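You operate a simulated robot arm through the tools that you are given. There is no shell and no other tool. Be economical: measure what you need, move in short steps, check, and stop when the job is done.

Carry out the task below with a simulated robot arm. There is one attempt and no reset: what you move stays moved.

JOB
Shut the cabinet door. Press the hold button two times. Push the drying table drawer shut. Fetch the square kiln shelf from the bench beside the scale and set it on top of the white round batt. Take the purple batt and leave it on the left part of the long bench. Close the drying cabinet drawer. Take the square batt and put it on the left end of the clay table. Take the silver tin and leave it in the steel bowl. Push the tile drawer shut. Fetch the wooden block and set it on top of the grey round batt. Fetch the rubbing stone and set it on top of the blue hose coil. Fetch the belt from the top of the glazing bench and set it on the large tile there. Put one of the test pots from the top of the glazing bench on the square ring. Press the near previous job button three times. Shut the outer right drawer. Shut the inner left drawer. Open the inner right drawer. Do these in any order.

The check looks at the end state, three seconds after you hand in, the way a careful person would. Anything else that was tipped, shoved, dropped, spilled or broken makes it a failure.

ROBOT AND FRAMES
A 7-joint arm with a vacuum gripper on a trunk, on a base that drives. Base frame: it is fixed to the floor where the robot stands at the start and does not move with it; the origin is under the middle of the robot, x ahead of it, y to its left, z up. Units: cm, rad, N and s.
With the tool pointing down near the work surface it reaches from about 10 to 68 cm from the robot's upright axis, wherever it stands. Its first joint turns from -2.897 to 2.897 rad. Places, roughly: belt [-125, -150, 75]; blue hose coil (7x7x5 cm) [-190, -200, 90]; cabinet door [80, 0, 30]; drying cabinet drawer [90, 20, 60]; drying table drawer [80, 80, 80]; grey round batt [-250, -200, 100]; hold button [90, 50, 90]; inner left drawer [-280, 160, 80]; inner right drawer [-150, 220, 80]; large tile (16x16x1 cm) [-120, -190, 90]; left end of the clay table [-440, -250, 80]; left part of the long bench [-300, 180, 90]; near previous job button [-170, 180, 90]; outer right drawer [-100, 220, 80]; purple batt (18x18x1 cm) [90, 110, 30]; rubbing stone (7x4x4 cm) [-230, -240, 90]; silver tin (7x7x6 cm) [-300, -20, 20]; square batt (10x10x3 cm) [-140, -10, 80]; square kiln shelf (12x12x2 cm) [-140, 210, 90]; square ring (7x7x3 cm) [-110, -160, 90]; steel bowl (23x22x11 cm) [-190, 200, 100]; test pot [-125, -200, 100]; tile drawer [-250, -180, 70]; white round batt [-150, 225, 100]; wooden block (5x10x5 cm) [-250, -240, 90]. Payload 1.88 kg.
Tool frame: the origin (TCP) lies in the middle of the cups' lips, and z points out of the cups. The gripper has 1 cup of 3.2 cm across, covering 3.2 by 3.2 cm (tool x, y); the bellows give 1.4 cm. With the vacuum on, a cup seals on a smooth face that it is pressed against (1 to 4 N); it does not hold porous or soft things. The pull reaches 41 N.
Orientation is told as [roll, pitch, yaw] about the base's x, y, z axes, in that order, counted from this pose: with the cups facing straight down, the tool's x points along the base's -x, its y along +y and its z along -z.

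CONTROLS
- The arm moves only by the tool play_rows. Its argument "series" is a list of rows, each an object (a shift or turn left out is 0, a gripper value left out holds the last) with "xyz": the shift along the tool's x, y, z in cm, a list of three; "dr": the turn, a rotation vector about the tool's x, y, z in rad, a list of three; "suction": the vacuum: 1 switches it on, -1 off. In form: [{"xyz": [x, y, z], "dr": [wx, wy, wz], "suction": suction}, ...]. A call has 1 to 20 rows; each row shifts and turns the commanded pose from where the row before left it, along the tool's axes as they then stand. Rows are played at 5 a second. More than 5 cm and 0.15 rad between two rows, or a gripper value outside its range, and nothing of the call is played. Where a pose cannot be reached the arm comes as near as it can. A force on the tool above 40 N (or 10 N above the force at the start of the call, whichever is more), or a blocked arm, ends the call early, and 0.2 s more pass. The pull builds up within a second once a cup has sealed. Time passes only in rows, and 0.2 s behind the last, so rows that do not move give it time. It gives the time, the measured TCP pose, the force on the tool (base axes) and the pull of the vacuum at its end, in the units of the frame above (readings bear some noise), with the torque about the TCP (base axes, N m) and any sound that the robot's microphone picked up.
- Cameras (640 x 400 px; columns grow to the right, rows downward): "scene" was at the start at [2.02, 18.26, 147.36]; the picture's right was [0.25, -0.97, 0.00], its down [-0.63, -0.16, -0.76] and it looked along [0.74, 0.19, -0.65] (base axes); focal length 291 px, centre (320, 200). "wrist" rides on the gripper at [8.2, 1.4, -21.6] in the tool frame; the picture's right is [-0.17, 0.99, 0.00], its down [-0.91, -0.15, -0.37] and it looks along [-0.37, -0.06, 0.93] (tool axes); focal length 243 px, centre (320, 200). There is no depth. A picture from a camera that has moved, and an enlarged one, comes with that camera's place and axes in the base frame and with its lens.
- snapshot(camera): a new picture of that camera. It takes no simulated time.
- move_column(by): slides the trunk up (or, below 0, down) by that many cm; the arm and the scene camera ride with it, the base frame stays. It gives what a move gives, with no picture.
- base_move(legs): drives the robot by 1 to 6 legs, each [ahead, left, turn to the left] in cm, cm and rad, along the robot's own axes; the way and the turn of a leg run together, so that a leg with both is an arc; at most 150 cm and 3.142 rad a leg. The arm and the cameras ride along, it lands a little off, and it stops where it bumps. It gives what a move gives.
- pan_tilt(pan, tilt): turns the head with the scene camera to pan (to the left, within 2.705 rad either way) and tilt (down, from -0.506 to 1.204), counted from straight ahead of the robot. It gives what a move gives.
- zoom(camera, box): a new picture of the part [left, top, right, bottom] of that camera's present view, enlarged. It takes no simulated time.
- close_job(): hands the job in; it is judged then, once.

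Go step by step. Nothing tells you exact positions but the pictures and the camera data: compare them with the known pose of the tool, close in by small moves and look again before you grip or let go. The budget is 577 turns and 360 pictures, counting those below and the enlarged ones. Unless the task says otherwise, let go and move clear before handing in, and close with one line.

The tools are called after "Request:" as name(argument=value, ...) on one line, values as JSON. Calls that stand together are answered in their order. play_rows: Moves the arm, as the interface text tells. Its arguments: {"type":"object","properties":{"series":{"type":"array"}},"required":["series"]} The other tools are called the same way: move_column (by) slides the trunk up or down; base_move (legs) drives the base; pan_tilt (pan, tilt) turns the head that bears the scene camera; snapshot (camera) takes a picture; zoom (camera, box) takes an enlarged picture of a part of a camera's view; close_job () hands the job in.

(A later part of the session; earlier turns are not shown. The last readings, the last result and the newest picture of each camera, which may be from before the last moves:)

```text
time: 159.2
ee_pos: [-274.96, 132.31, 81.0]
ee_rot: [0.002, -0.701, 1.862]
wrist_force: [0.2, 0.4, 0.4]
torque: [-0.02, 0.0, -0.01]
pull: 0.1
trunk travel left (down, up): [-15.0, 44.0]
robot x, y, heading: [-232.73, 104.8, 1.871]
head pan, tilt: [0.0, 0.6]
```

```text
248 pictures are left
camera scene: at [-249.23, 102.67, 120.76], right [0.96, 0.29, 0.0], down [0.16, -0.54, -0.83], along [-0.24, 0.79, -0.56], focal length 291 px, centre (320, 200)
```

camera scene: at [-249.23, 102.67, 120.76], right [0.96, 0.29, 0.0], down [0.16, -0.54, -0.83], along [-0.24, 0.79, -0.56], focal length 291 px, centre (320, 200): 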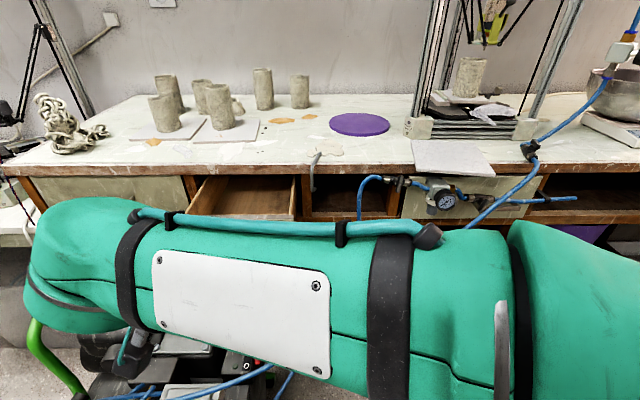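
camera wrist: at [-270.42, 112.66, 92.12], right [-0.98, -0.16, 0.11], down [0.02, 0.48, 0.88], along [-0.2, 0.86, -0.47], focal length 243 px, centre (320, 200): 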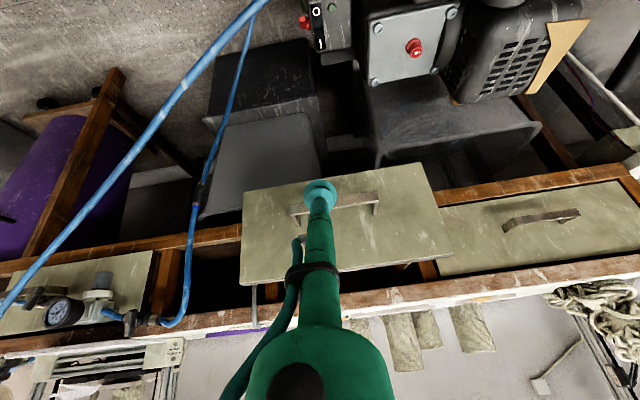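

Request:
play_rows(series=[{"xyz": [0, -4, 0]}, {"xyz": [0, -3.7, 0]}, {"xyz": [-2.3, 0, 1.9]}, {"xyz": [-2.3, 0, 1.9]}, {"xyz": [-1.5, 0, 1.3]}])

Request:
snapshot(camera="wrist")

```text
time: 160.4
ee_pos: [-269.87, 142.28, 81.04]
ee_rot: [0.003, -0.7, 1.863]
wrist_force: [0.6, -0.1, -0.5]
torque: [0.0, 0.03, 0.03]
pull: 0.0
trunk travel left (down, up): [-15.0, 44.0]
robot x, y, heading: [-232.71, 104.59, 1.87]
head pan, tilt: [0.0, 0.6]
```

```text
247 pictures are left
camera wrist: at [-265.31, 122.59, 92.07], right [-0.98, -0.16, 0.11], down [0.02, 0.48, 0.88], along [-0.2, 0.86, -0.47], focal length 243 px, centre (320, 200)
```

wrist: 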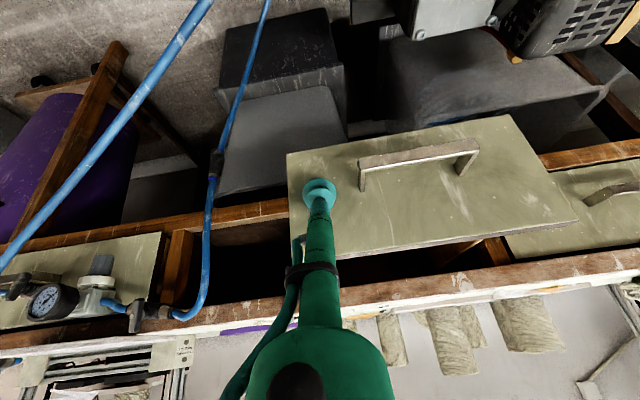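

Request:
play_rows(series=[{"xyz": [-1.5, 0.3, 1.3]}, {"xyz": [-1.5, 0, 1.3]}, {"xyz": [-1.5, 0, 1.3]}, {"xyz": [-1.5, 0, 1.3]}, {"xyz": [-1.5, 0, 1.3]}])

Request:
snapshot(camera="wrist")

```text
time: 161.7
ee_pos: [-272.99, 151.62, 81.0]
ee_rot: [0.005, -0.705, 1.863]
wrist_force: [-0.1, 0.2, -0.8]
torque: [-0.03, 0.03, -0.01]
pull: 0.1
trunk travel left (down, up): [-15.0, 44.0]
robot x, y, heading: [-232.4, 105.17, 1.868]
head pan, tilt: [0.0, 0.6]
```

```text
246 pictures are left
camera wrist: at [-268.53, 131.99, 92.02], right [-0.98, -0.16, 0.11], down [0.02, 0.48, 0.88], along [-0.2, 0.86, -0.47], focal length 243 px, centre (320, 200)
```

wrist: 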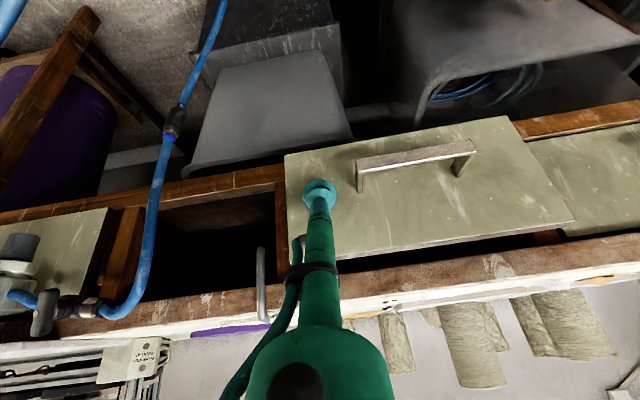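

Request:
play_rows(series=[{"xyz": [-1.1, 0, 0.95]}, {"xyz": [-1.1, 0, 0.95]}, {"xyz": [-0.9, 0, 0.75]}, {"xyz": [-0.7, 0, 0.6]}, {"xyz": [-0.7, 0, 0.6]}, {"xyz": [-0.5, 0, 0.4]}])

Request:
snapshot(camera="wrist")

```text
time: 163.1
ee_pos: [-274.99, 157.87, 81.09]
ee_rot: [0.004, -0.702, 1.861]
wrist_force: [1.0, -2.2, 0.0]
torque: [0.01, 0.02, 0.06]
pull: 0.0
trunk travel left (down, up): [-15.0, 44.0]
robot x, y, heading: [-232.33, 104.73, 1.873]
head pan, tilt: [0.0, 0.6]
```

```text
245 pictures are left
camera wrist: at [-270.46, 138.19, 92.08], right [-0.98, -0.16, 0.11], down [0.02, 0.48, 0.88], along [-0.2, 0.86, -0.47], focal length 243 px, centre (320, 200)
```

wrist: 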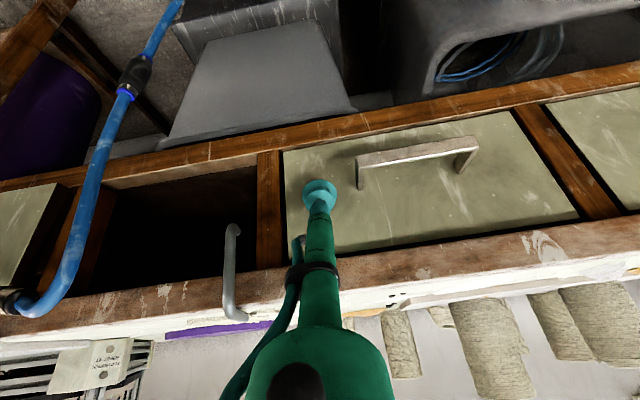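

Request:
play_rows(series=[{"xyz": [-0.5, 0, 0.4]}, {"xyz": [-0.5, 0, 0.4]}, {"xyz": [-0.5, 0, 0.4]}, {"xyz": [-0.5, 0, 0.4]}])

Request:
zoom(camera="wrist", box=[160, 60, 640, 300])

```text
time: 163.7
ee_pos: [-275.31, 158.51, 80.55]
ee_rot: [0.004, -0.686, 1.857]
wrist_force: [7.6, -14.4, 3.4]
torque: [0.24, 0.19, -0.05]
pull: 0.0
trunk travel left (down, up): [-15.0, 44.0]
robot x, y, heading: [-232.4, 104.75, 1.866]
head pan, tilt: [0.0, 0.6]
stopped in row 3: the force on the tool passed its limit at 49 N (the readings are from after the stop); the commanded pose is now the measured one
```

```text
1.33 times, centred on (400, 180) of wrist
camera zoom: at [-270.83, 138.99, 91.87], right [-0.98, -0.16, 0.11], down [0.02, 0.49, 0.87], along [-0.19, 0.86, -0.48], focal length 324 px, centre (213, 227)
```

zoom: 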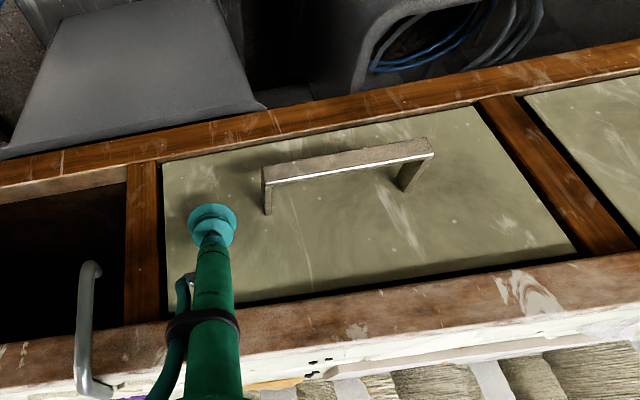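

Request:
play_rows(series=[{"xyz": [3, 0, -2.6]}, {"xyz": [3.5, 0, -3]}, {"xyz": [3.5, 0, -3]}, {"xyz": [3.5, 0, -3]}])

Request:
move_column(by=25.5)

Request:
base_move(legs=[[-6, 0, 0], [0, -80, 0]])

Request:
play_rows(series=[{"xyz": [0, -4, 0], "dr": [0, 0.14, 0]}, {"xyz": [0, -4, 0], "dr": [0, 0.14, 0]}, {"xyz": [0, -4, 0], "dr": [0, 0.14, 0]}, {"xyz": [0, -4, 0], "dr": [0, 0.14, 0]}, {"xyz": [0, -4, 0], "dr": [0, 0.13, 0]}, {"xyz": [0, -3, 0]}])

Request:
snapshot(camera="scene")

Request:
snapshot(camera="wrist")

```text
time: 164.7
ee_pos: [-270.09, 141.4, 80.66]
ee_rot: [0.003, -0.687, 1.86]
wrist_force: [-0.5, 0.5, -0.3]
torque: [0.01, -0.01, -0.02]
pull: 0.0
trunk travel left (down, up): [-15.0, 44.0]
robot x, y, heading: [-232.68, 104.83, 1.864]
head pan, tilt: [0.0, 0.6]
```

```text
time: 167.3
ee_pos: [-270.16, 141.45, 106.16]
ee_rot: [0.002, -0.688, 1.859]
wrist_force: [0.7, 0.4, -0.2]
torque: [-0.03, 0.01, 0.0]
pull: 0.0
trunk travel left (down, up): [-40.5, 18.5]
robot x, y, heading: [-232.45, 104.79, 1.864]
head pan, tilt: [0.0, 0.6]
```

```text
time: 172.2
ee_pos: [-190.91, 159.02, 106.16]
ee_rot: [0.001, -0.688, 1.841]
wrist_force: [0.8, -0.4, -0.7]
torque: [0.01, 0.0, 0.01]
pull: 0.1
trunk travel left (down, up): [-40.5, 18.5]
robot x, y, heading: [-154.03, 122.03, 1.853]
head pan, tilt: [0.0, 0.6]
```

```text
time: 173.6
ee_pos: [-168.88, 165.26, 106.26]
ee_rot: [0.001, 0.004, 1.845]
wrist_force: [-1.2, 0.2, 0.0]
torque: [0.01, 0.0, 0.02]
pull: 0.1
trunk travel left (down, up): [-40.5, 18.5]
robot x, y, heading: [-153.75, 122.33, 1.853]
head pan, tilt: [0.0, 0.6]
```

```text
243 pictures are left
camera scene: at [-170.49, 119.97, 146.26], right [0.96, 0.28, 0.0], down [0.16, -0.54, -0.82], along [-0.23, 0.79, -0.57], focal length 291 px, centre (320, 200)
```

scene: 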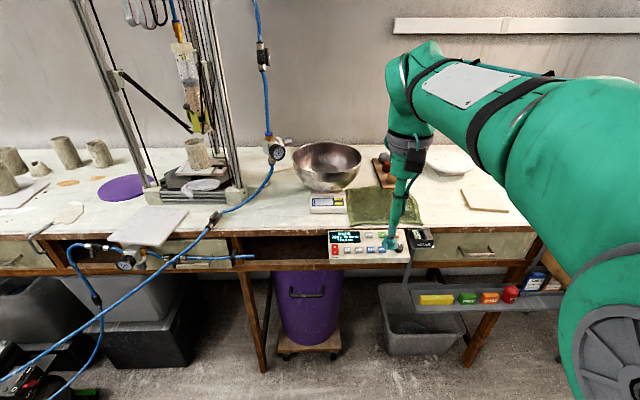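

```text
242 pictures are left
camera wrist: at [-167.95, 157.17, 127.75], right [-0.99, -0.11, 0.0], down [-0.1, 0.92, 0.37], along [-0.04, 0.37, -0.93], focal length 243 px, centre (320, 200)
```

wrist: 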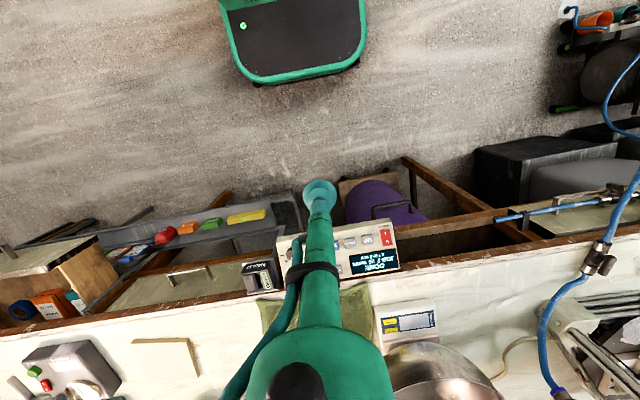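

Now I'm in front of the white button box with the NEAR label; I'll read its buttons.

Request:
zoom(camera="scene", box=[315, 215, 445, 275])

Request:
zoom(camera="wrist", box=[230, 210, 430, 310])

```text
4.92 times, centred on (380, 245) of scene
camera zoom: at [-170.49, 119.97, 146.26], right [0.96, 0.28, 0.0], down [0.16, -0.54, -0.82], along [-0.23, 0.79, -0.57], focal length 1434 px, centre (25, -22)
```

zoom: 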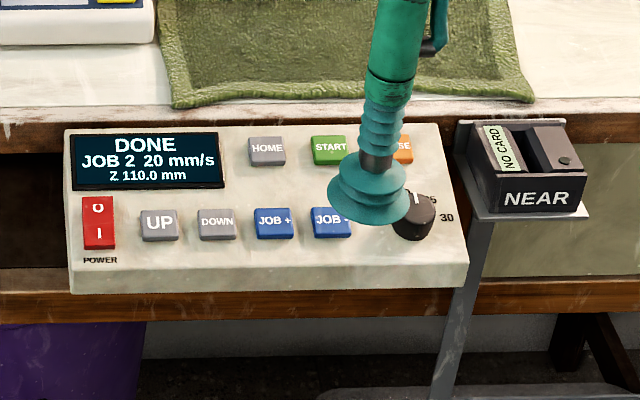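

```text
3.20 times, centred on (330, 260) of wrist
camera zoom: at [-167.95, 157.17, 127.75], right [-0.99, -0.11, 0.0], down [-0.1, 0.92, 0.37], along [-0.04, 0.37, -0.93], focal length 776 px, centre (288, 8)
```

zoom: 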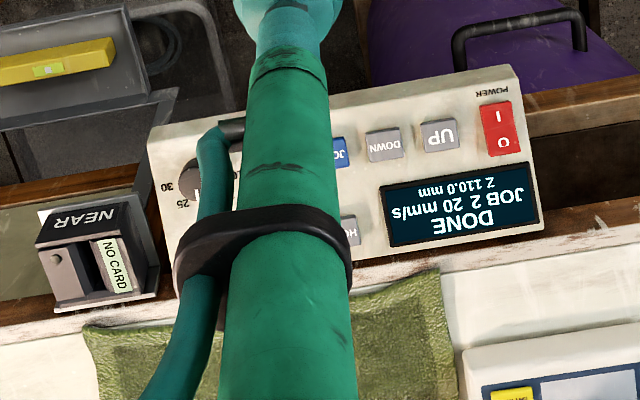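

Request:
play_rows(series=[{"dr": [0, -0.137, 0]}, {"dr": [0, -0.137, 0]}, {"dr": [0, -0.136, 0]}, {"xyz": [-1.76, -0.86, 3.5]}, {"xyz": [-1.76, -0.86, 3.5]}, {"xyz": [-1.76, -0.86, 3.5]}, {"xyz": [-1.76, -0.86, 3.5]}])

Request:
zoom(camera="scene", box=[315, 215, 445, 275])

Request:
zoom(camera="wrist", box=[220, 130, 420, 255])

```text
time: 175.2
ee_pos: [-168.66, 177.83, 95.95]
ee_rot: [0.002, -0.409, 1.845]
wrist_force: [-0.8, -0.2, -0.6]
torque: [0.01, 0.0, -0.01]
pull: 0.1
trunk travel left (down, up): [-40.5, 18.5]
robot x, y, heading: [-153.77, 122.11, 1.856]
head pan, tilt: [0.0, 0.6]
```

```text
4.92 times, centred on (380, 245) of scene
camera zoom: at [-170.46, 119.91, 146.26], right [0.96, 0.28, 0.0], down [0.16, -0.54, -0.83], along [-0.23, 0.79, -0.56], focal length 1434 px, centre (25, -22)
```

zoom: 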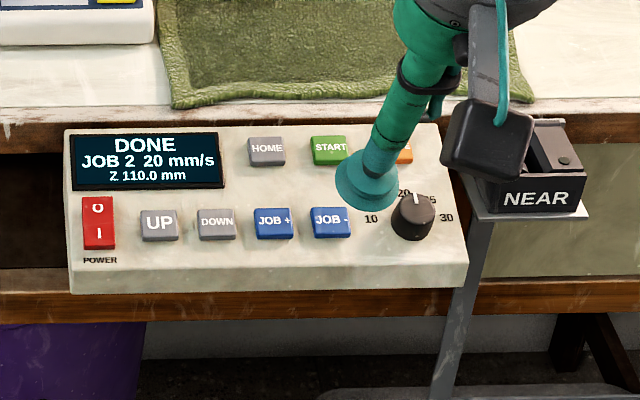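

```text
3.20 times, centred on (320, 192) of wrist
camera zoom: at [-165.58, 162.17, 112.39], right [-0.99, -0.12, 0.07], down [-0.04, 0.71, 0.71], along [-0.13, 0.7, -0.7], focal length 776 px, centre (320, 224)
```

zoom: 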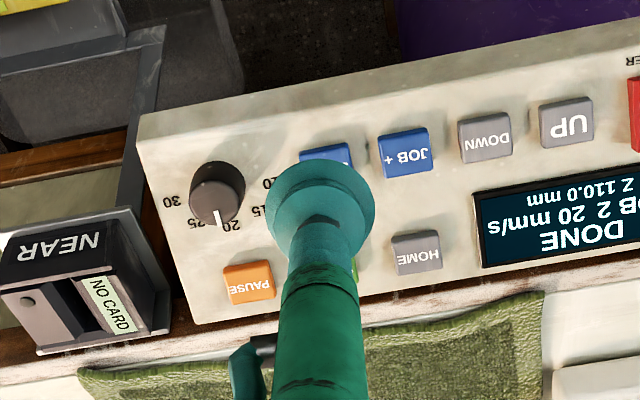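

Request:
play_rows(series=[{"xyz": [-1.2, -0.15, 3.5]}, {"xyz": [-1.16, -0.15, 3.5]}, {"xyz": [0, 0, 1.5]}])

Request:
zoom(camera="scene", box=[315, 215, 445, 275])

Request:
zoom(camera="wrist", box=[220, 130, 420, 255])

```text
time: 176.0
ee_pos: [-169.91, 183.3, 89.13]
ee_rot: [0.003, -0.409, 1.844]
wrist_force: [0.1, 0.5, 0.1]
torque: [0.0, -0.03, 0.02]
pull: 0.0
trunk travel left (down, up): [-40.5, 18.5]
robot x, y, heading: [-153.91, 122.26, 1.85]
head pan, tilt: [0.0, 0.6]
```

```text
4.92 times, centred on (380, 245) of scene
camera zoom: at [-170.47, 119.96, 146.26], right [0.96, 0.28, 0.0], down [0.16, -0.54, -0.83], along [-0.23, 0.79, -0.56], focal length 1434 px, centre (25, -22)
```

zoom: 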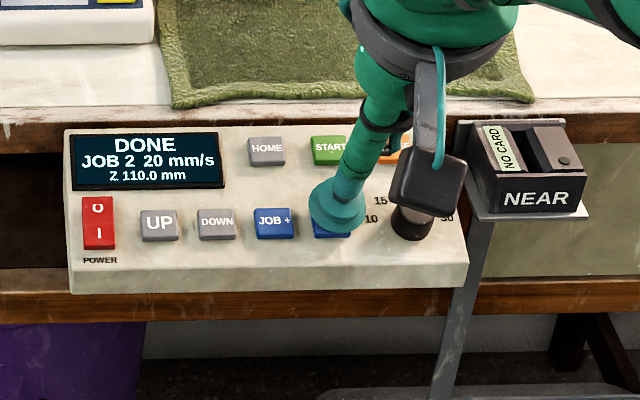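

```text
3.20 times, centred on (320, 192) of wrist
camera zoom: at [-166.81, 167.54, 105.48], right [-0.99, -0.12, 0.07], down [-0.04, 0.71, 0.71], along [-0.13, 0.7, -0.7], focal length 776 px, centre (320, 224)
```

zoom: 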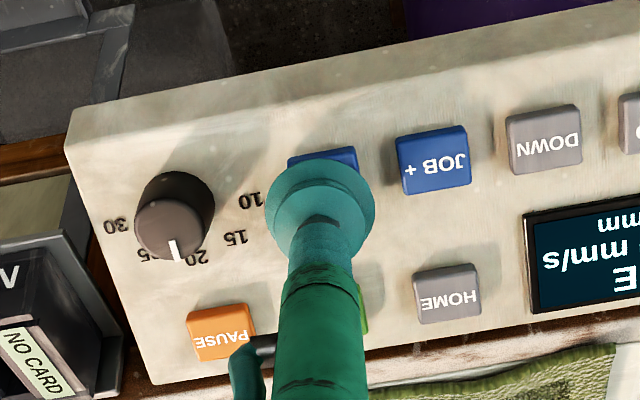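

Request:
play_rows(series=[{"xyz": [-0.2, -0.1, 1.5]}, {"xyz": [0, 0, 0.7]}, {"xyz": [0, 0, 0.4]}, {"xyz": [0, 0, 0.4]}])

Request:
zoom(camera="scene", box=[315, 215, 445, 275])

```text
time: 177.0
ee_pos: [-170.26, 184.61, 86.72]
ee_rot: [0.001, -0.41, 1.846]
wrist_force: [-0.8, -5.3, 12.6]
torque: [-0.05, -0.1, 0.01]
pull: 0.0
trunk travel left (down, up): [-40.5, 18.5]
robot x, y, heading: [-153.84, 122.17, 1.852]
head pan, tilt: [0.0, 0.6]
heard: click
```

```text
4.92 times, centred on (380, 245) of scene
camera zoom: at [-170.46, 119.81, 146.28], right [0.96, 0.28, 0.0], down [0.16, -0.54, -0.83], along [-0.23, 0.79, -0.56], focal length 1434 px, centre (25, -22)
```

zoom: 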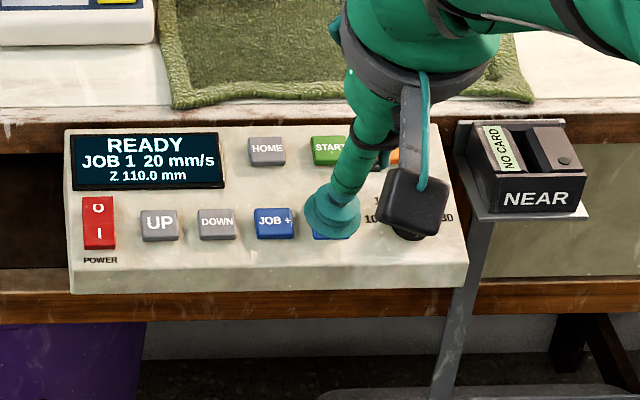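

Request:
play_rows(series=[{"xyz": [0, 0, -1.6]}, {"xyz": [0, 0, 0]}, {"xyz": [0, 0, 0.8]}, {"xyz": [0, 0, 0.8]}])

Request:
zoom(camera="scene", box=[315, 215, 445, 275])

```text
time: 178.0
ee_pos: [-170.15, 184.45, 86.81]
ee_rot: [0.003, -0.411, 1.842]
wrist_force: [0.8, -10.6, 11.5]
torque: [0.15, -0.07, -0.02]
pull: 0.0
trunk travel left (down, up): [-40.5, 18.5]
robot x, y, heading: [-153.63, 122.18, 1.851]
head pan, tilt: [0.0, 0.6]
```

```text
4.92 times, centred on (380, 245) of scene
camera zoom: at [-170.44, 119.76, 146.29], right [0.96, 0.28, 0.0], down [0.16, -0.54, -0.83], along [-0.23, 0.79, -0.56], focal length 1434 px, centre (25, -22)
```

zoom: 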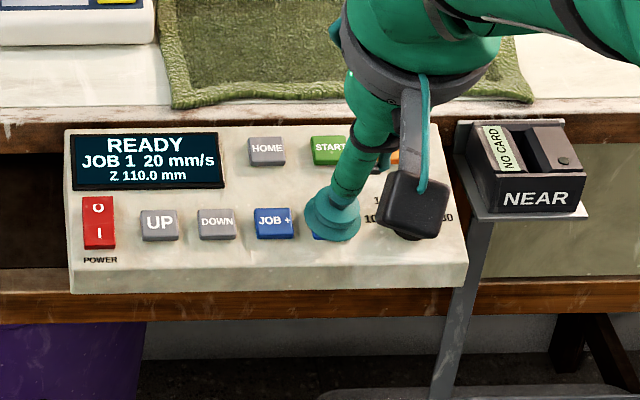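

Request:
play_rows(series=[{"xyz": [0, 0, -2]}, {"xyz": [0, 0, -1.5]}, {"xyz": [0, 0, 0]}])

Request:
play_rows(series=[{"xyz": [0, 0, 1.5]}, {"xyz": [0, 0, 0.7]}, {"xyz": [0, 0, 0.5]}, {"xyz": [0, 0, 0.4]}, {"xyz": [0, 0, 0.4]}])

Request:
zoom(camera="scene", box=[315, 215, 445, 275])

```text
time: 178.8
ee_pos: [-169.73, 183.22, 89.81]
ee_rot: [0.001, -0.407, 1.846]
wrist_force: [-0.4, 0.3, -0.1]
torque: [-0.04, -0.02, 0.03]
pull: 0.0
trunk travel left (down, up): [-40.5, 18.5]
robot x, y, heading: [-153.98, 122.11, 1.847]
head pan, tilt: [0.0, 0.6]
```

```text
time: 180.0
ee_pos: [-170.25, 184.4, 86.86]
ee_rot: [0.001, -0.411, 1.843]
wrist_force: [0.8, -5.8, 10.0]
torque: [0.01, 0.0, 0.01]
pull: 0.1
trunk travel left (down, up): [-40.5, 18.5]
robot x, y, heading: [-154.02, 122.29, 1.849]
head pan, tilt: [0.0, 0.6]
heard: click
```

```text
4.92 times, centred on (380, 245) of scene
camera zoom: at [-170.44, 119.84, 146.28], right [0.96, 0.28, 0.0], down [0.16, -0.54, -0.83], along [-0.23, 0.79, -0.56], focal length 1434 px, centre (25, -22)
```

zoom: 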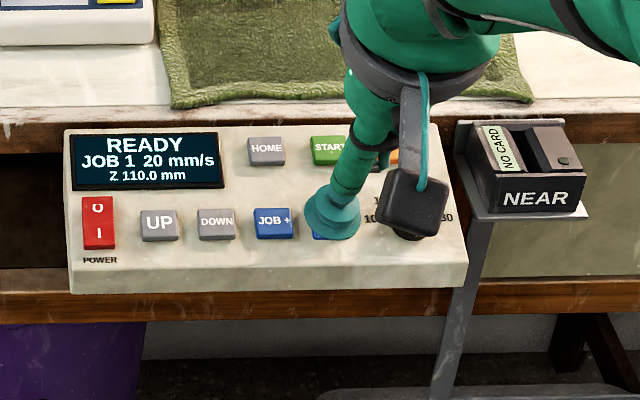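

Request:
play_rows(series=[{"xyz": [0, 0, -2]}, {"xyz": [0, 0, -1.5]}, {"xyz": [0, 0, 0]}])

Request:
play_rows(series=[{"xyz": [0, 0, 1.5]}, {"xyz": [0, 0, 0.7]}, {"xyz": [0, 0, 0.5]}, {"xyz": [0, 0, 0.4]}, {"xyz": [0, 0, 0.4]}])

Request:
play_rows(series=[{"xyz": [0, 0, -2]}, {"xyz": [0, 0, -3]}, {"xyz": [0, 0, -4]}, {"xyz": [0, 0, -4]}])

Request:
snapshot(camera="scene")

```text
time: 180.8
ee_pos: [-169.84, 183.13, 89.83]
ee_rot: [0.002, -0.407, 1.845]
wrist_force: [0.3, -0.2, -0.2]
torque: [-0.01, 0.02, -0.01]
pull: 0.1
trunk travel left (down, up): [-40.5, 18.5]
robot x, y, heading: [-153.69, 122.24, 1.859]
head pan, tilt: [0.0, 0.6]
```

```text
time: 182.0
ee_pos: [-170.09, 184.62, 86.73]
ee_rot: [0.002, -0.411, 1.842]
wrist_force: [-0.6, -4.3, 11.1]
torque: [-0.02, -0.08, -0.02]
pull: 0.1
trunk travel left (down, up): [-40.5, 18.5]
robot x, y, heading: [-153.6, 122.09, 1.848]
head pan, tilt: [0.0, 0.6]
heard: click
```

```text
time: 183.0
ee_pos: [-168.79, 179.6, 98.36]
ee_rot: [0.002, -0.407, 1.845]
wrist_force: [0.2, 0.0, -0.9]
torque: [-0.01, 0.0, 0.0]
pull: 0.1
trunk travel left (down, up): [-40.5, 18.5]
robot x, y, heading: [-153.81, 122.15, 1.85]
head pan, tilt: [0.0, 0.6]
```

```text
232 pictures are left
camera scene: at [-170.47, 119.96, 146.26], right [0.96, 0.28, 0.0], down [0.16, -0.54, -0.82], along [-0.23, 0.79, -0.57], focal length 291 px, centre (320, 200)
```

scene: 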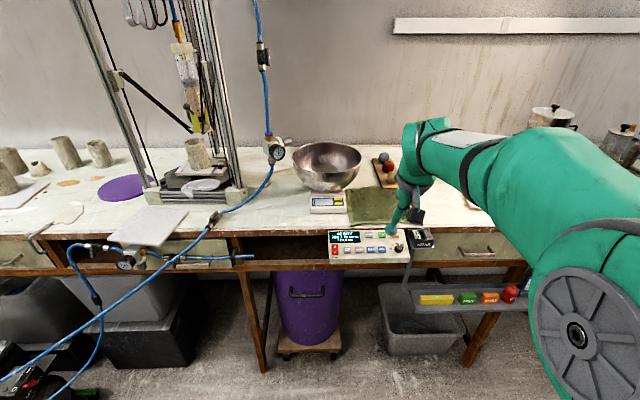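

Request:
play_rows(series=[{"xyz": [3.8, 0, -3.2]}, {"xyz": [3.8, 0, -3.2]}, {"xyz": [4, 0, -1.8]}, {"dr": [0, -0.1, 0]}, {"dr": [0, -0.1, 0]}, {"dr": [0, -0.1, 0]}])

Request:
base_move(legs=[[0, -75, 0.026], [6, 0, 0]])

Request:
snapshot(camera="wrist")

Request:
snapshot(camera="scene")

```text
time: 184.6
ee_pos: [-165.52, 166.39, 95.01]
ee_rot: [0.015, -0.555, 1.85]
wrist_force: [-0.1, -0.3, -0.8]
torque: [-0.01, 0.0, -0.01]
pull: 0.0
trunk travel left (down, up): [-40.5, 18.5]
robot x, y, heading: [-153.38, 122.38, 1.852]
head pan, tilt: [0.0, 0.6]
stopped in row 6: the arm was blocked; the commanded pose is now the measured one
```

```text
time: 189.2
ee_pos: [-96.38, 193.57, 95.18]
ee_rot: [0.015, -0.553, 1.876]
wrist_force: [0.1, -0.1, -1.0]
torque: [0.03, 0.05, -0.02]
pull: 0.0
trunk travel left (down, up): [-40.5, 18.5]
robot x, y, heading: [-83.56, 149.55, 1.883]
head pan, tilt: [0.0, 0.6]
```

```text
231 pictures are left
camera wrist: at [-92.07, 175.92, 109.16], right [-0.98, -0.17, 0.1], down [-0.02, 0.6, 0.8], along [-0.19, 0.78, -0.6], focal length 243 px, centre (320, 200)
```

wrist: 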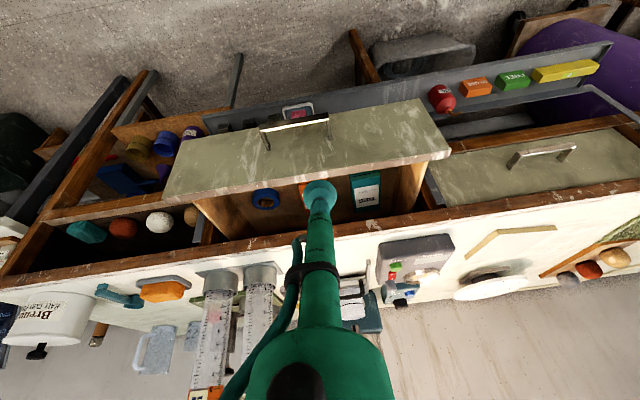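

```text
230 pictures are left
camera scene: at [-100.21, 147.02, 146.26], right [0.95, 0.3, 0.0], down [0.17, -0.54, -0.83], along [-0.25, 0.79, -0.56], focal length 291 px, centre (320, 200)
```

scene: 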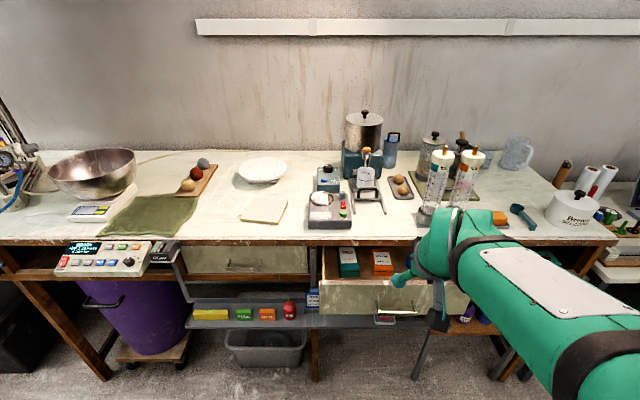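

Request:
play_rows(series=[{"xyz": [0, 4.5, 0]}, {"xyz": [0, 4.5, 0]}])

Request:
base_move(legs=[[-5, 0, 0]])

Request:
move_column(by=-14.5)

Request:
snapshot(camera="wrist")

```text
time: 189.8
ee_pos: [-104.52, 190.94, 94.69]
ee_rot: [0.008, -0.533, 1.867]
wrist_force: [-0.7, 0.0, 0.2]
torque: [0.01, 0.01, -0.01]
pull: 0.1
trunk travel left (down, up): [-40.5, 18.5]
robot x, y, heading: [-83.58, 149.83, 1.882]
head pan, tilt: [0.0, 0.6]
```

```text
time: 190.7
ee_pos: [-103.35, 186.06, 94.54]
ee_rot: [0.007, -0.536, 1.876]
wrist_force: [0.5, 0.2, 0.0]
torque: [0.01, 0.0, -0.02]
pull: 0.1
trunk travel left (down, up): [-40.5, 18.5]
robot x, y, heading: [-82.1, 144.83, 1.879]
head pan, tilt: [0.0, 0.6]
```

```text
time: 192.4
ee_pos: [-103.57, 186.44, 79.52]
ee_rot: [0.006, -0.524, 1.88]
wrist_force: [-0.2, 0.3, -0.2]
torque: [0.0, -0.04, 0.0]
pull: 0.0
trunk travel left (down, up): [-26.0, 33.0]
robot x, y, heading: [-82.42, 144.51, 1.88]
head pan, tilt: [0.0, 0.6]
```

```text
229 pictures are left
camera wrist: at [-99.39, 169.14, 94.09], right [-0.98, -0.16, 0.09], down [-0.04, 0.62, 0.78], along [-0.18, 0.76, -0.62], focal length 243 px, centre (320, 200)
```

wrist: 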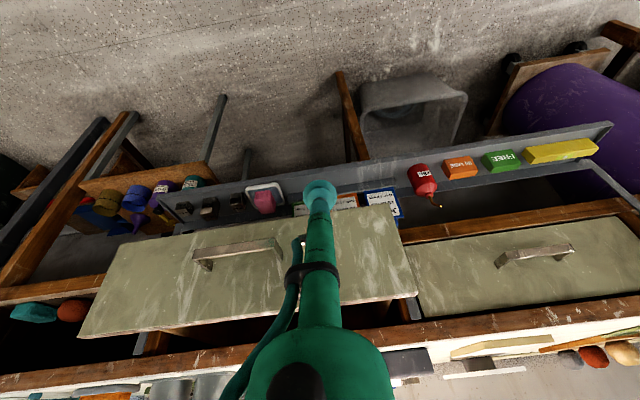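

Request:
play_rows(series=[{"xyz": [-3.4, 0, 2]}, {"xyz": [-3.4, 0, 2]}, {"xyz": [-2.6, 0, 1.5]}])

Request:
snapshot(camera="wrist")

```text
time: 193.2
ee_pos: [-106.8, 196.39, 80.02]
ee_rot: [0.008, -0.538, 1.877]
wrist_force: [-0.1, 0.2, 0.7]
torque: [0.01, 0.01, 0.0]
pull: 0.0
trunk travel left (down, up): [-26.0, 33.0]
robot x, y, heading: [-81.99, 145.12, 1.882]
head pan, tilt: [0.0, 0.6]
```

```text
228 pictures are left
camera wrist: at [-102.53, 178.92, 94.21], right [-0.98, -0.17, 0.09], down [-0.03, 0.61, 0.79], along [-0.19, 0.77, -0.61], focal length 243 px, centre (320, 200)
```

wrist: 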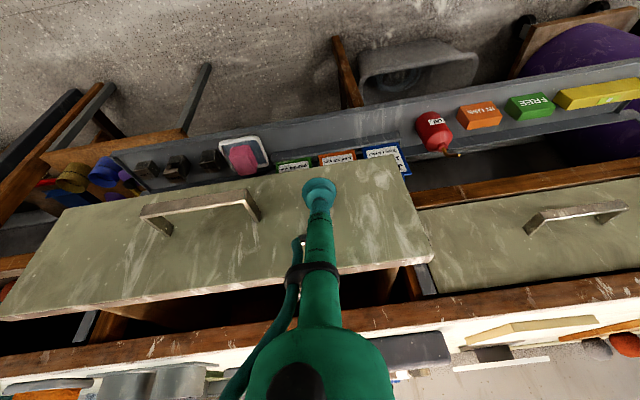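

Request:
play_rows(series=[{"xyz": [-1.7, 0, 1]}, {"xyz": [-1.7, 0, 1]}, {"xyz": [-1.7, 0, 1]}, {"xyz": [-1.7, 0, 1]}])

Request:
snapshot(camera="wrist")

```text
time: 194.2
ee_pos: [-109.18, 203.81, 80.18]
ee_rot: [0.006, -0.535, 1.879]
wrist_force: [0.4, 0.0, 0.5]
torque: [0.05, -0.02, 0.01]
pull: 0.0
trunk travel left (down, up): [-26.0, 33.0]
robot x, y, heading: [-82.33, 144.85, 1.879]
head pan, tilt: [0.0, 0.6]
```

```text
227 pictures are left
camera wrist: at [-104.92, 186.48, 94.41], right [-0.98, -0.17, 0.09], down [-0.03, 0.61, 0.79], along [-0.19, 0.77, -0.61], focal length 243 px, centre (320, 200)
```

wrist: 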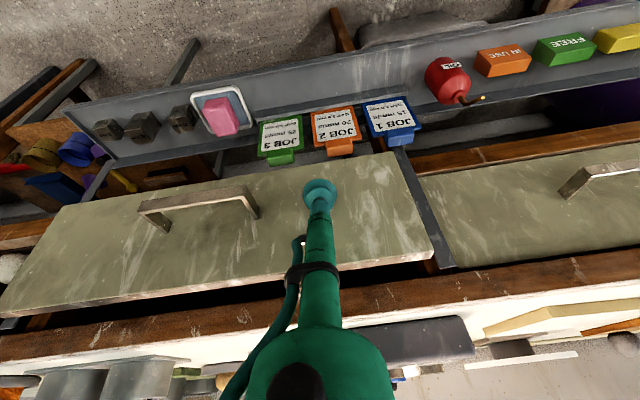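

Request:
play_rows(series=[{"xyz": [-1.3, 0, 0.75]}, {"xyz": [-1.3, 0, 0.75]}, {"xyz": [-0.9, 0, 0.5]}, {"xyz": [-0.7, 0, 0.4]}, {"xyz": [-0.6, 0, 0.35]}, {"xyz": [-0.6, 0, 0.35]}, {"xyz": [-0.6, 0, 0.35]}])

Request:
snapshot(camera="wrist")

```text
time: 195.8
ee_pos: [-111.16, 210.09, 79.63]
ee_rot: [0.008, -0.522, 1.875]
wrist_force: [12.8, -29.0, -12.1]
torque: [0.36, 0.23, -0.02]
pull: 0.2
trunk travel left (down, up): [-26.0, 33.0]
robot x, y, heading: [-82.05, 144.6, 1.881]
head pan, tilt: [0.0, 0.6]
```

```text
226 pictures are left
camera wrist: at [-106.92, 192.8, 94.11], right [-0.98, -0.16, 0.09], down [-0.03, 0.63, 0.78], along [-0.18, 0.76, -0.62], focal length 243 px, centre (320, 200)
```

wrist: 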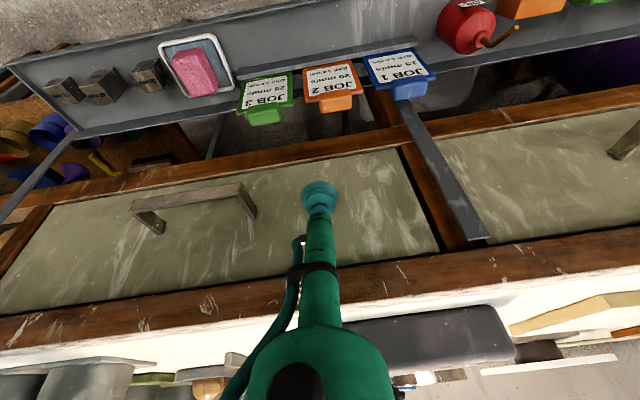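

Request:
play_rows(series=[{"xyz": [2.6, 0, -1.5]}, {"xyz": [4, 0, -2.4]}, {"xyz": [4, 0, -2.4]}, {"xyz": [4, 0, -2.4]}, {"xyz": [4, 0, -2.4]}])

Request:
move_column(by=26)

Request:
play_rows(series=[{"dr": [0, 0.13, 0], "xyz": [0, -3, 0]}, {"dr": [0, 0.13, 0], "xyz": [0, -3, 0]}, {"dr": [0, 0.13, 0], "xyz": [0, -3, 0]}, {"dr": [0, 0.13, 0]}])

Request:
base_move(legs=[[0, 38, 0]])

Request:
snapshot(camera="scene")

Request:
snapshot(camera="wrist")

```text
time: 197.0
ee_pos: [-104.96, 189.81, 80.24]
ee_rot: [0.006, -0.534, 1.877]
wrist_force: [0.1, -0.3, -0.1]
torque: [-0.01, 0.0, 0.02]
pull: 0.1
trunk travel left (down, up): [-26.0, 33.0]
robot x, y, heading: [-81.7, 145.02, 1.878]
head pan, tilt: [0.0, 0.6]
```

```text
time: 199.7
ee_pos: [-105.0, 189.92, 106.32]
ee_rot: [0.007, -0.536, 1.878]
wrist_force: [0.6, 0.1, 0.1]
torque: [0.0, -0.01, -0.01]
pull: 0.0
trunk travel left (down, up): [-52.0, 7.0]
robot x, y, heading: [-81.86, 144.4, 1.881]
head pan, tilt: [0.0, 0.6]
```

```text
time: 200.7
ee_pos: [-96.52, 192.56, 106.28]
ee_rot: [0.007, -0.015, 1.882]
wrist_force: [-0.2, -0.1, -1.2]
torque: [0.0, 0.03, -0.01]
pull: 0.1
trunk travel left (down, up): [-52.0, 7.0]
robot x, y, heading: [-82.17, 144.97, 1.876]
head pan, tilt: [0.0, 0.6]
```

```text
time: 203.1
ee_pos: [-132.73, 180.88, 106.2]
ee_rot: [0.007, -0.017, 1.886]
wrist_force: [-0.6, -0.5, 0.5]
torque: [-0.01, 0.01, -0.05]
pull: 0.1
trunk travel left (down, up): [-52.0, 7.0]
robot x, y, heading: [-117.58, 133.64, 1.888]
head pan, tilt: [0.0, 0.6]
```

```text
225 pictures are left
camera scene: at [-134.7, 130.63, 157.76], right [0.95, 0.31, 0.0], down [0.17, -0.54, -0.83], along [-0.26, 0.78, -0.56], focal length 291 px, centre (320, 200)
```

scene: 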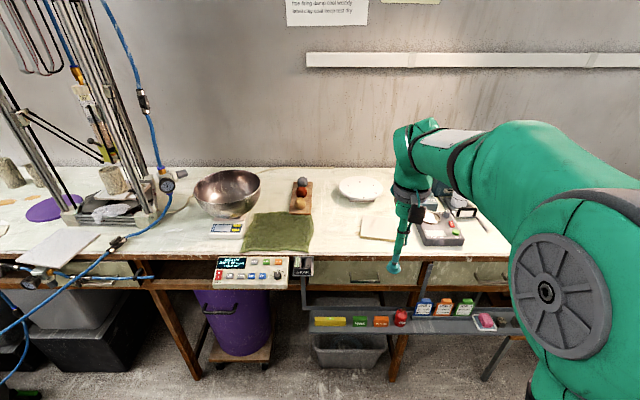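

```text
224 pictures are left
camera wrist: at [-131.33, 172.51, 127.62], right [-0.99, -0.15, 0.01], down [-0.13, 0.91, 0.39], along [-0.07, 0.38, -0.92], focal length 243 px, centre (320, 200)
```

wrist: 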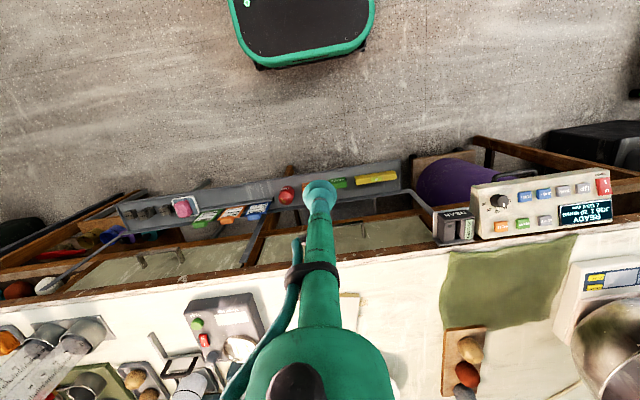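

Request:
base_move(legs=[[38, 0, -0.012]])

Request:
play_rows(series=[{"dr": [0.007, 0.015, 0]}])

Request:
snapshot(camera="scene")

Request:
snapshot(camera="wrist")

```text
time: 205.5
ee_pos: [-143.93, 217.76, 106.27]
ee_rot: [0.006, -0.015, 1.875]
wrist_force: [0.1, 0.0, 0.3]
torque: [-0.02, 0.01, 0.01]
pull: 0.0
trunk travel left (down, up): [-52.0, 7.0]
robot x, y, heading: [-129.52, 169.65, 1.876]
head pan, tilt: [0.0, 0.6]
```

```text
time: 205.9
ee_pos: [-143.99, 217.72, 106.26]
ee_rot: [0.0, 0.0, 1.875]
wrist_force: [-0.3, 0.5, 0.3]
torque: [0.01, -0.05, -0.01]
pull: 0.1
trunk travel left (down, up): [-52.0, 7.0]
robot x, y, heading: [-129.87, 169.85, 1.876]
head pan, tilt: [0.0, 0.6]
```

```text
223 pictures are left
camera scene: at [-146.43, 167.44, 157.76], right [0.95, 0.3, 0.0], down [0.17, -0.54, -0.83], along [-0.25, 0.79, -0.56], focal length 291 px, centre (320, 200)
```

scene: 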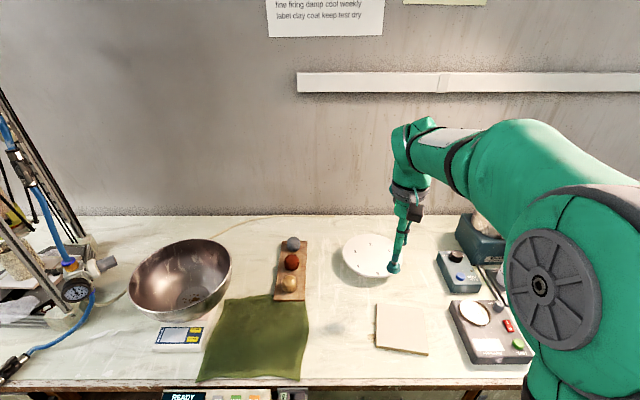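

```text
222 pictures are left
camera wrist: at [-142.89, 209.56, 127.71], right [-0.99, -0.14, 0.0], down [-0.13, 0.92, 0.37], along [-0.05, 0.37, -0.93], focal length 243 px, centre (320, 200)
```

wrist: 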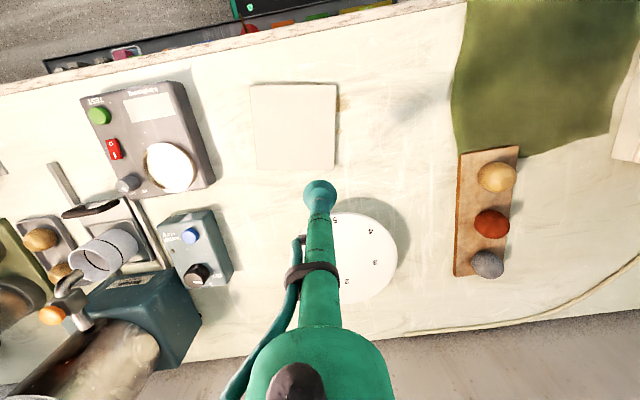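

Request:
play_rows(series=[{"xyz": [2.8, -1.4, 0]}, {"xyz": [2.8, -1.35, 0]}, {"xyz": [0, 0, 4]}, {"xyz": [0, 0, 4]}, {"xyz": [0, 0, 3]}])

Request:
zoom(camera="wrist", box=[200, 100, 440, 250])

```text
time: 207.1
ee_pos: [-139.62, 213.08, 95.06]
ee_rot: [0.001, -0.001, 1.876]
wrist_force: [0.3, -0.2, -0.1]
torque: [-0.03, 0.03, 0.02]
pull: 0.1
trunk travel left (down, up): [-52.0, 7.0]
robot x, y, heading: [-129.79, 169.66, 1.872]
head pan, tilt: [0.0, 0.6]
```

```text
2.67 times, centred on (320, 175) of wrist
camera zoom: at [-138.56, 204.87, 116.59], right [-0.99, -0.14, 0.0], down [-0.13, 0.92, 0.38], along [-0.05, 0.37, -0.93], focal length 647 px, centre (320, 267)
```

zoom: 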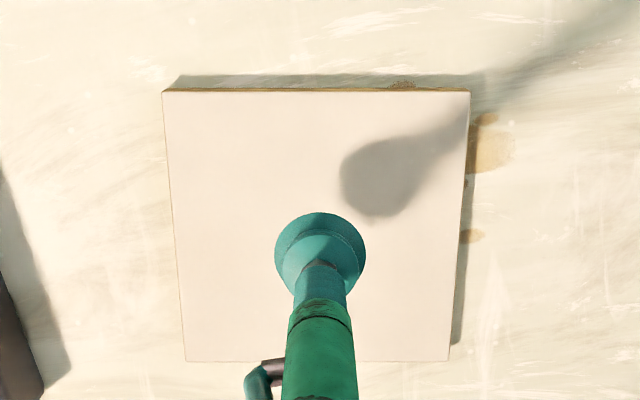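

Centred over the shelf. Now vacuum on and press gently.

Request:
play_rows(series=[{"xyz": [0, 0, 2], "suction": 1}, {"xyz": [0, 0, 1]}, {"xyz": [0, 0, 0.6]}, {"xyz": [0, 0, 0.4]}, {}])

```text
time: 208.3
ee_pos: [-139.84, 213.12, 91.22]
ee_rot: [0.0, -0.001, 1.876]
wrist_force: [0.6, -2.5, 0.4]
torque: [-0.01, 0.0, 0.02]
pull: 41.0
trunk travel left (down, up): [-52.0, 7.0]
robot x, y, heading: [-129.62, 170.0, 1.876]
head pan, tilt: [0.0, 0.6]
```

Request:
play_rows(series=[{"xyz": [0, 0, -3]}, {"xyz": [0, 0, -4]}, {"xyz": [0, 0, -4]}, {"xyz": [-4.3, 1, 0]}, {"xyz": [-4.3, 1, 0]}, {"xyz": [-4.3, 1, 0]}, {"xyz": [-4.3, 1, 0]}, {"xyz": [-4.3, 1, 0]}])

Request:
snapshot(camera="scene")

Request:
snapshot(camera="wrist")

```text
time: 210.1
ee_pos: [-150.98, 232.21, 102.16]
ee_rot: [0.0, 0.0, 1.876]
wrist_force: [0.5, 0.2, -3.0]
torque: [-0.01, 0.02, 0.0]
pull: 40.5
trunk travel left (down, up): [-52.0, 7.0]
robot x, y, heading: [-129.51, 169.9, 1.874]
head pan, tilt: [0.0, 0.6]
```

```text
220 pictures are left
camera scene: at [-146.45, 167.49, 157.76], right [0.95, 0.3, 0.0], down [0.17, -0.54, -0.82], along [-0.25, 0.79, -0.57], focal length 291 px, centre (320, 200)
```

scene: 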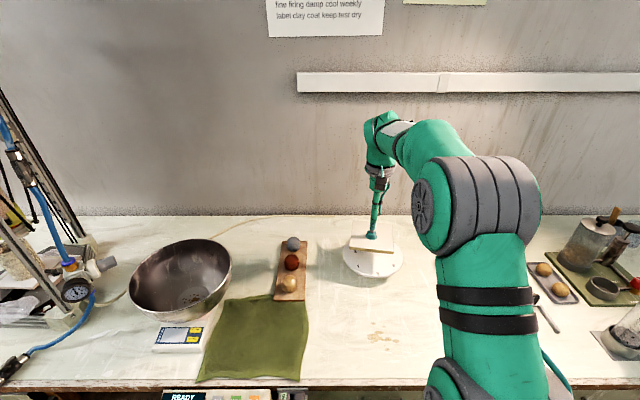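

```text
219 pictures are left
camera wrist: at [-149.97, 224.08, 123.68], right [-0.99, -0.14, 0.0], down [-0.13, 0.92, 0.37], along [-0.05, 0.37, -0.93], focal length 243 px, centre (320, 200)
```

wrist: 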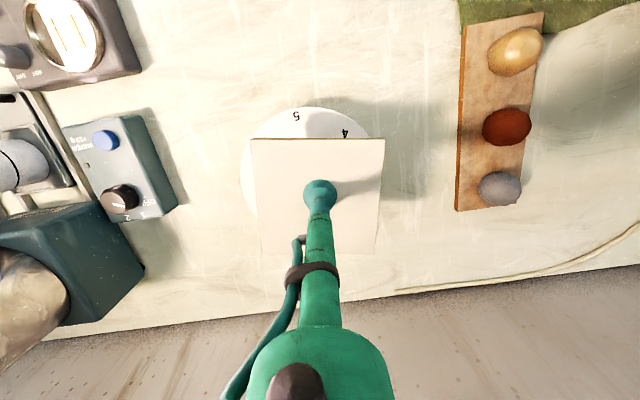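

Request:
play_rows(series=[{"xyz": [1.1, -1.4, 0]}, {"xyz": [0, 0, 3]}, {"xyz": [0, 0, 1.5]}])

Request:
snapshot(camera="wrist")

Request:
zoom(camera="scene", box=[310, 190, 450, 300])

```text
time: 210.9
ee_pos: [-149.25, 231.55, 97.55]
ee_rot: [0.0, 0.0, 1.875]
wrist_force: [-0.6, 0.9, -2.9]
torque: [-0.02, 0.01, 0.0]
pull: 40.9
trunk travel left (down, up): [-52.0, 7.0]
robot x, y, heading: [-129.64, 169.93, 1.872]
head pan, tilt: [0.0, 0.6]
```

```text
218 pictures are left
camera wrist: at [-148.2, 223.43, 119.1], right [-0.99, -0.14, 0.0], down [-0.13, 0.92, 0.37], along [-0.05, 0.37, -0.93], focal length 243 px, centre (320, 200)
```

wrist: 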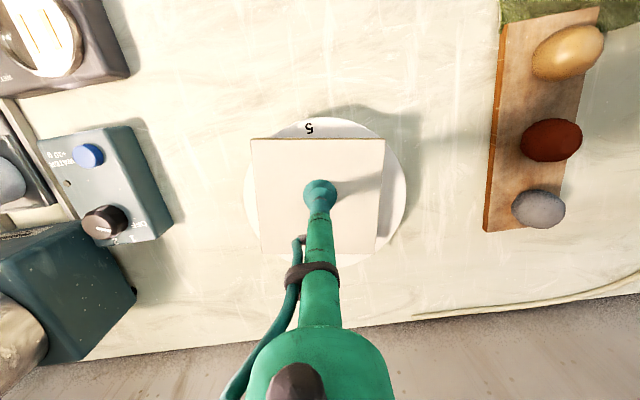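

```text
3.64 times, centred on (380, 245) of scene
camera zoom: at [-146.46, 167.5, 157.76], right [0.95, 0.3, 0.0], down [0.17, -0.54, -0.82], along [-0.25, 0.79, -0.57], focal length 1060 px, centre (102, 36)
```

zoom: 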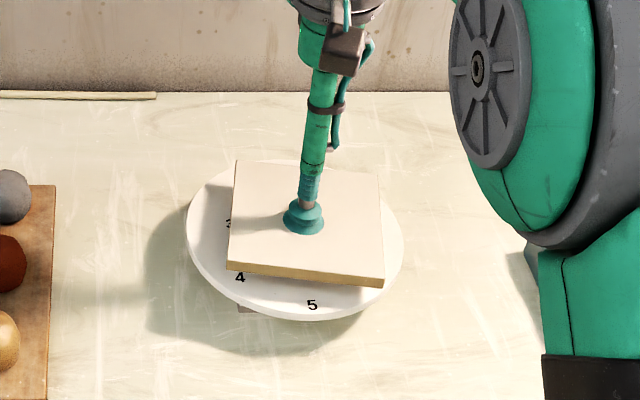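

Request:
play_rows(series=[{"xyz": [0, 0.5, 0.7]}, {"xyz": [0, 0, 0.5]}, {"xyz": [0, 0, 0.4]}])

```text
time: 211.7
ee_pos: [-149.69, 231.55, 96.06]
ee_rot: [-0.001, 0.0, 1.877]
wrist_force: [-0.5, -0.4, -3.1]
torque: [-0.05, 0.03, 0.0]
pull: 40.8
trunk travel left (down, up): [-52.0, 7.0]
robot x, y, heading: [-129.73, 170.03, 1.875]
head pan, tilt: [0.0, 0.6]
```

Request:
play_rows(series=[{"xyz": [0, 0, 0.4]}, {"xyz": [0, 0, 0.3]}])

Request:
zoom(camera="scene", box=[310, 190, 450, 300])

```text
time: 212.3
ee_pos: [-149.7, 231.56, 95.76]
ee_rot: [-0.001, -0.003, 1.876]
wrist_force: [0.8, -1.2, 9.2]
torque: [-0.17, -0.1, -0.07]
pull: 40.7
trunk travel left (down, up): [-52.0, 7.0]
robot x, y, heading: [-129.76, 169.97, 1.874]
head pan, tilt: [0.0, 0.6]
```

```text
3.64 times, centred on (380, 245) of scene
camera zoom: at [-146.4, 167.37, 157.79], right [0.95, 0.3, 0.0], down [0.17, -0.54, -0.83], along [-0.25, 0.79, -0.56], focal length 1060 px, centre (102, 36)
```

zoom: 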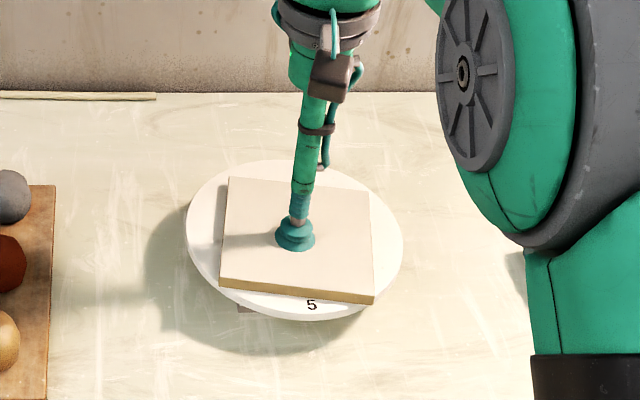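

Seated on the batt. Release and lift.

Request:
play_rows(series=[{"suction": -1}, {}, {}, {"xyz": [0, 0, -1]}, {"xyz": [0, 0, -3]}, {"xyz": [0, 0, -4]}, {"xyz": [3, 0, -4]}, {"xyz": [4.5, 0, 0]}, {"xyz": [4.5, 0, 0]}, {"xyz": [4.5, 0, 0]}])

Request:
snapshot(camera="scene")

```text
time: 214.5
ee_pos: [-144.77, 215.63, 107.44]
ee_rot: [0.001, 0.0, 1.876]
wrist_force: [0.0, 0.8, -0.1]
torque: [-0.01, 0.0, 0.02]
pull: 0.1
trunk travel left (down, up): [-52.0, 7.0]
robot x, y, heading: [-129.63, 169.87, 1.873]
head pan, tilt: [0.0, 0.6]
```

```text
215 pictures are left
camera scene: at [-146.44, 167.44, 157.76], right [0.95, 0.3, 0.0], down [0.17, -0.54, -0.83], along [-0.25, 0.79, -0.56], focal length 291 px, centre (320, 200)
```

scene: 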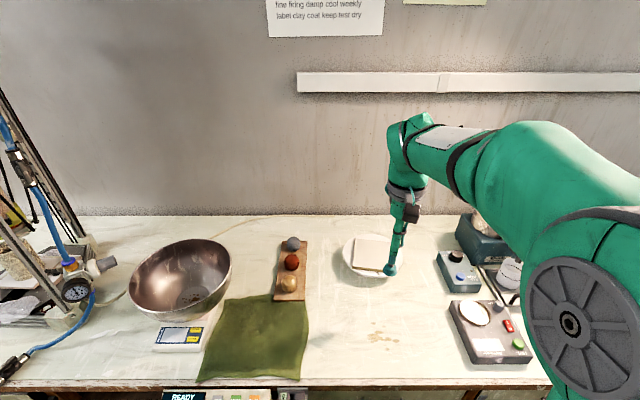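

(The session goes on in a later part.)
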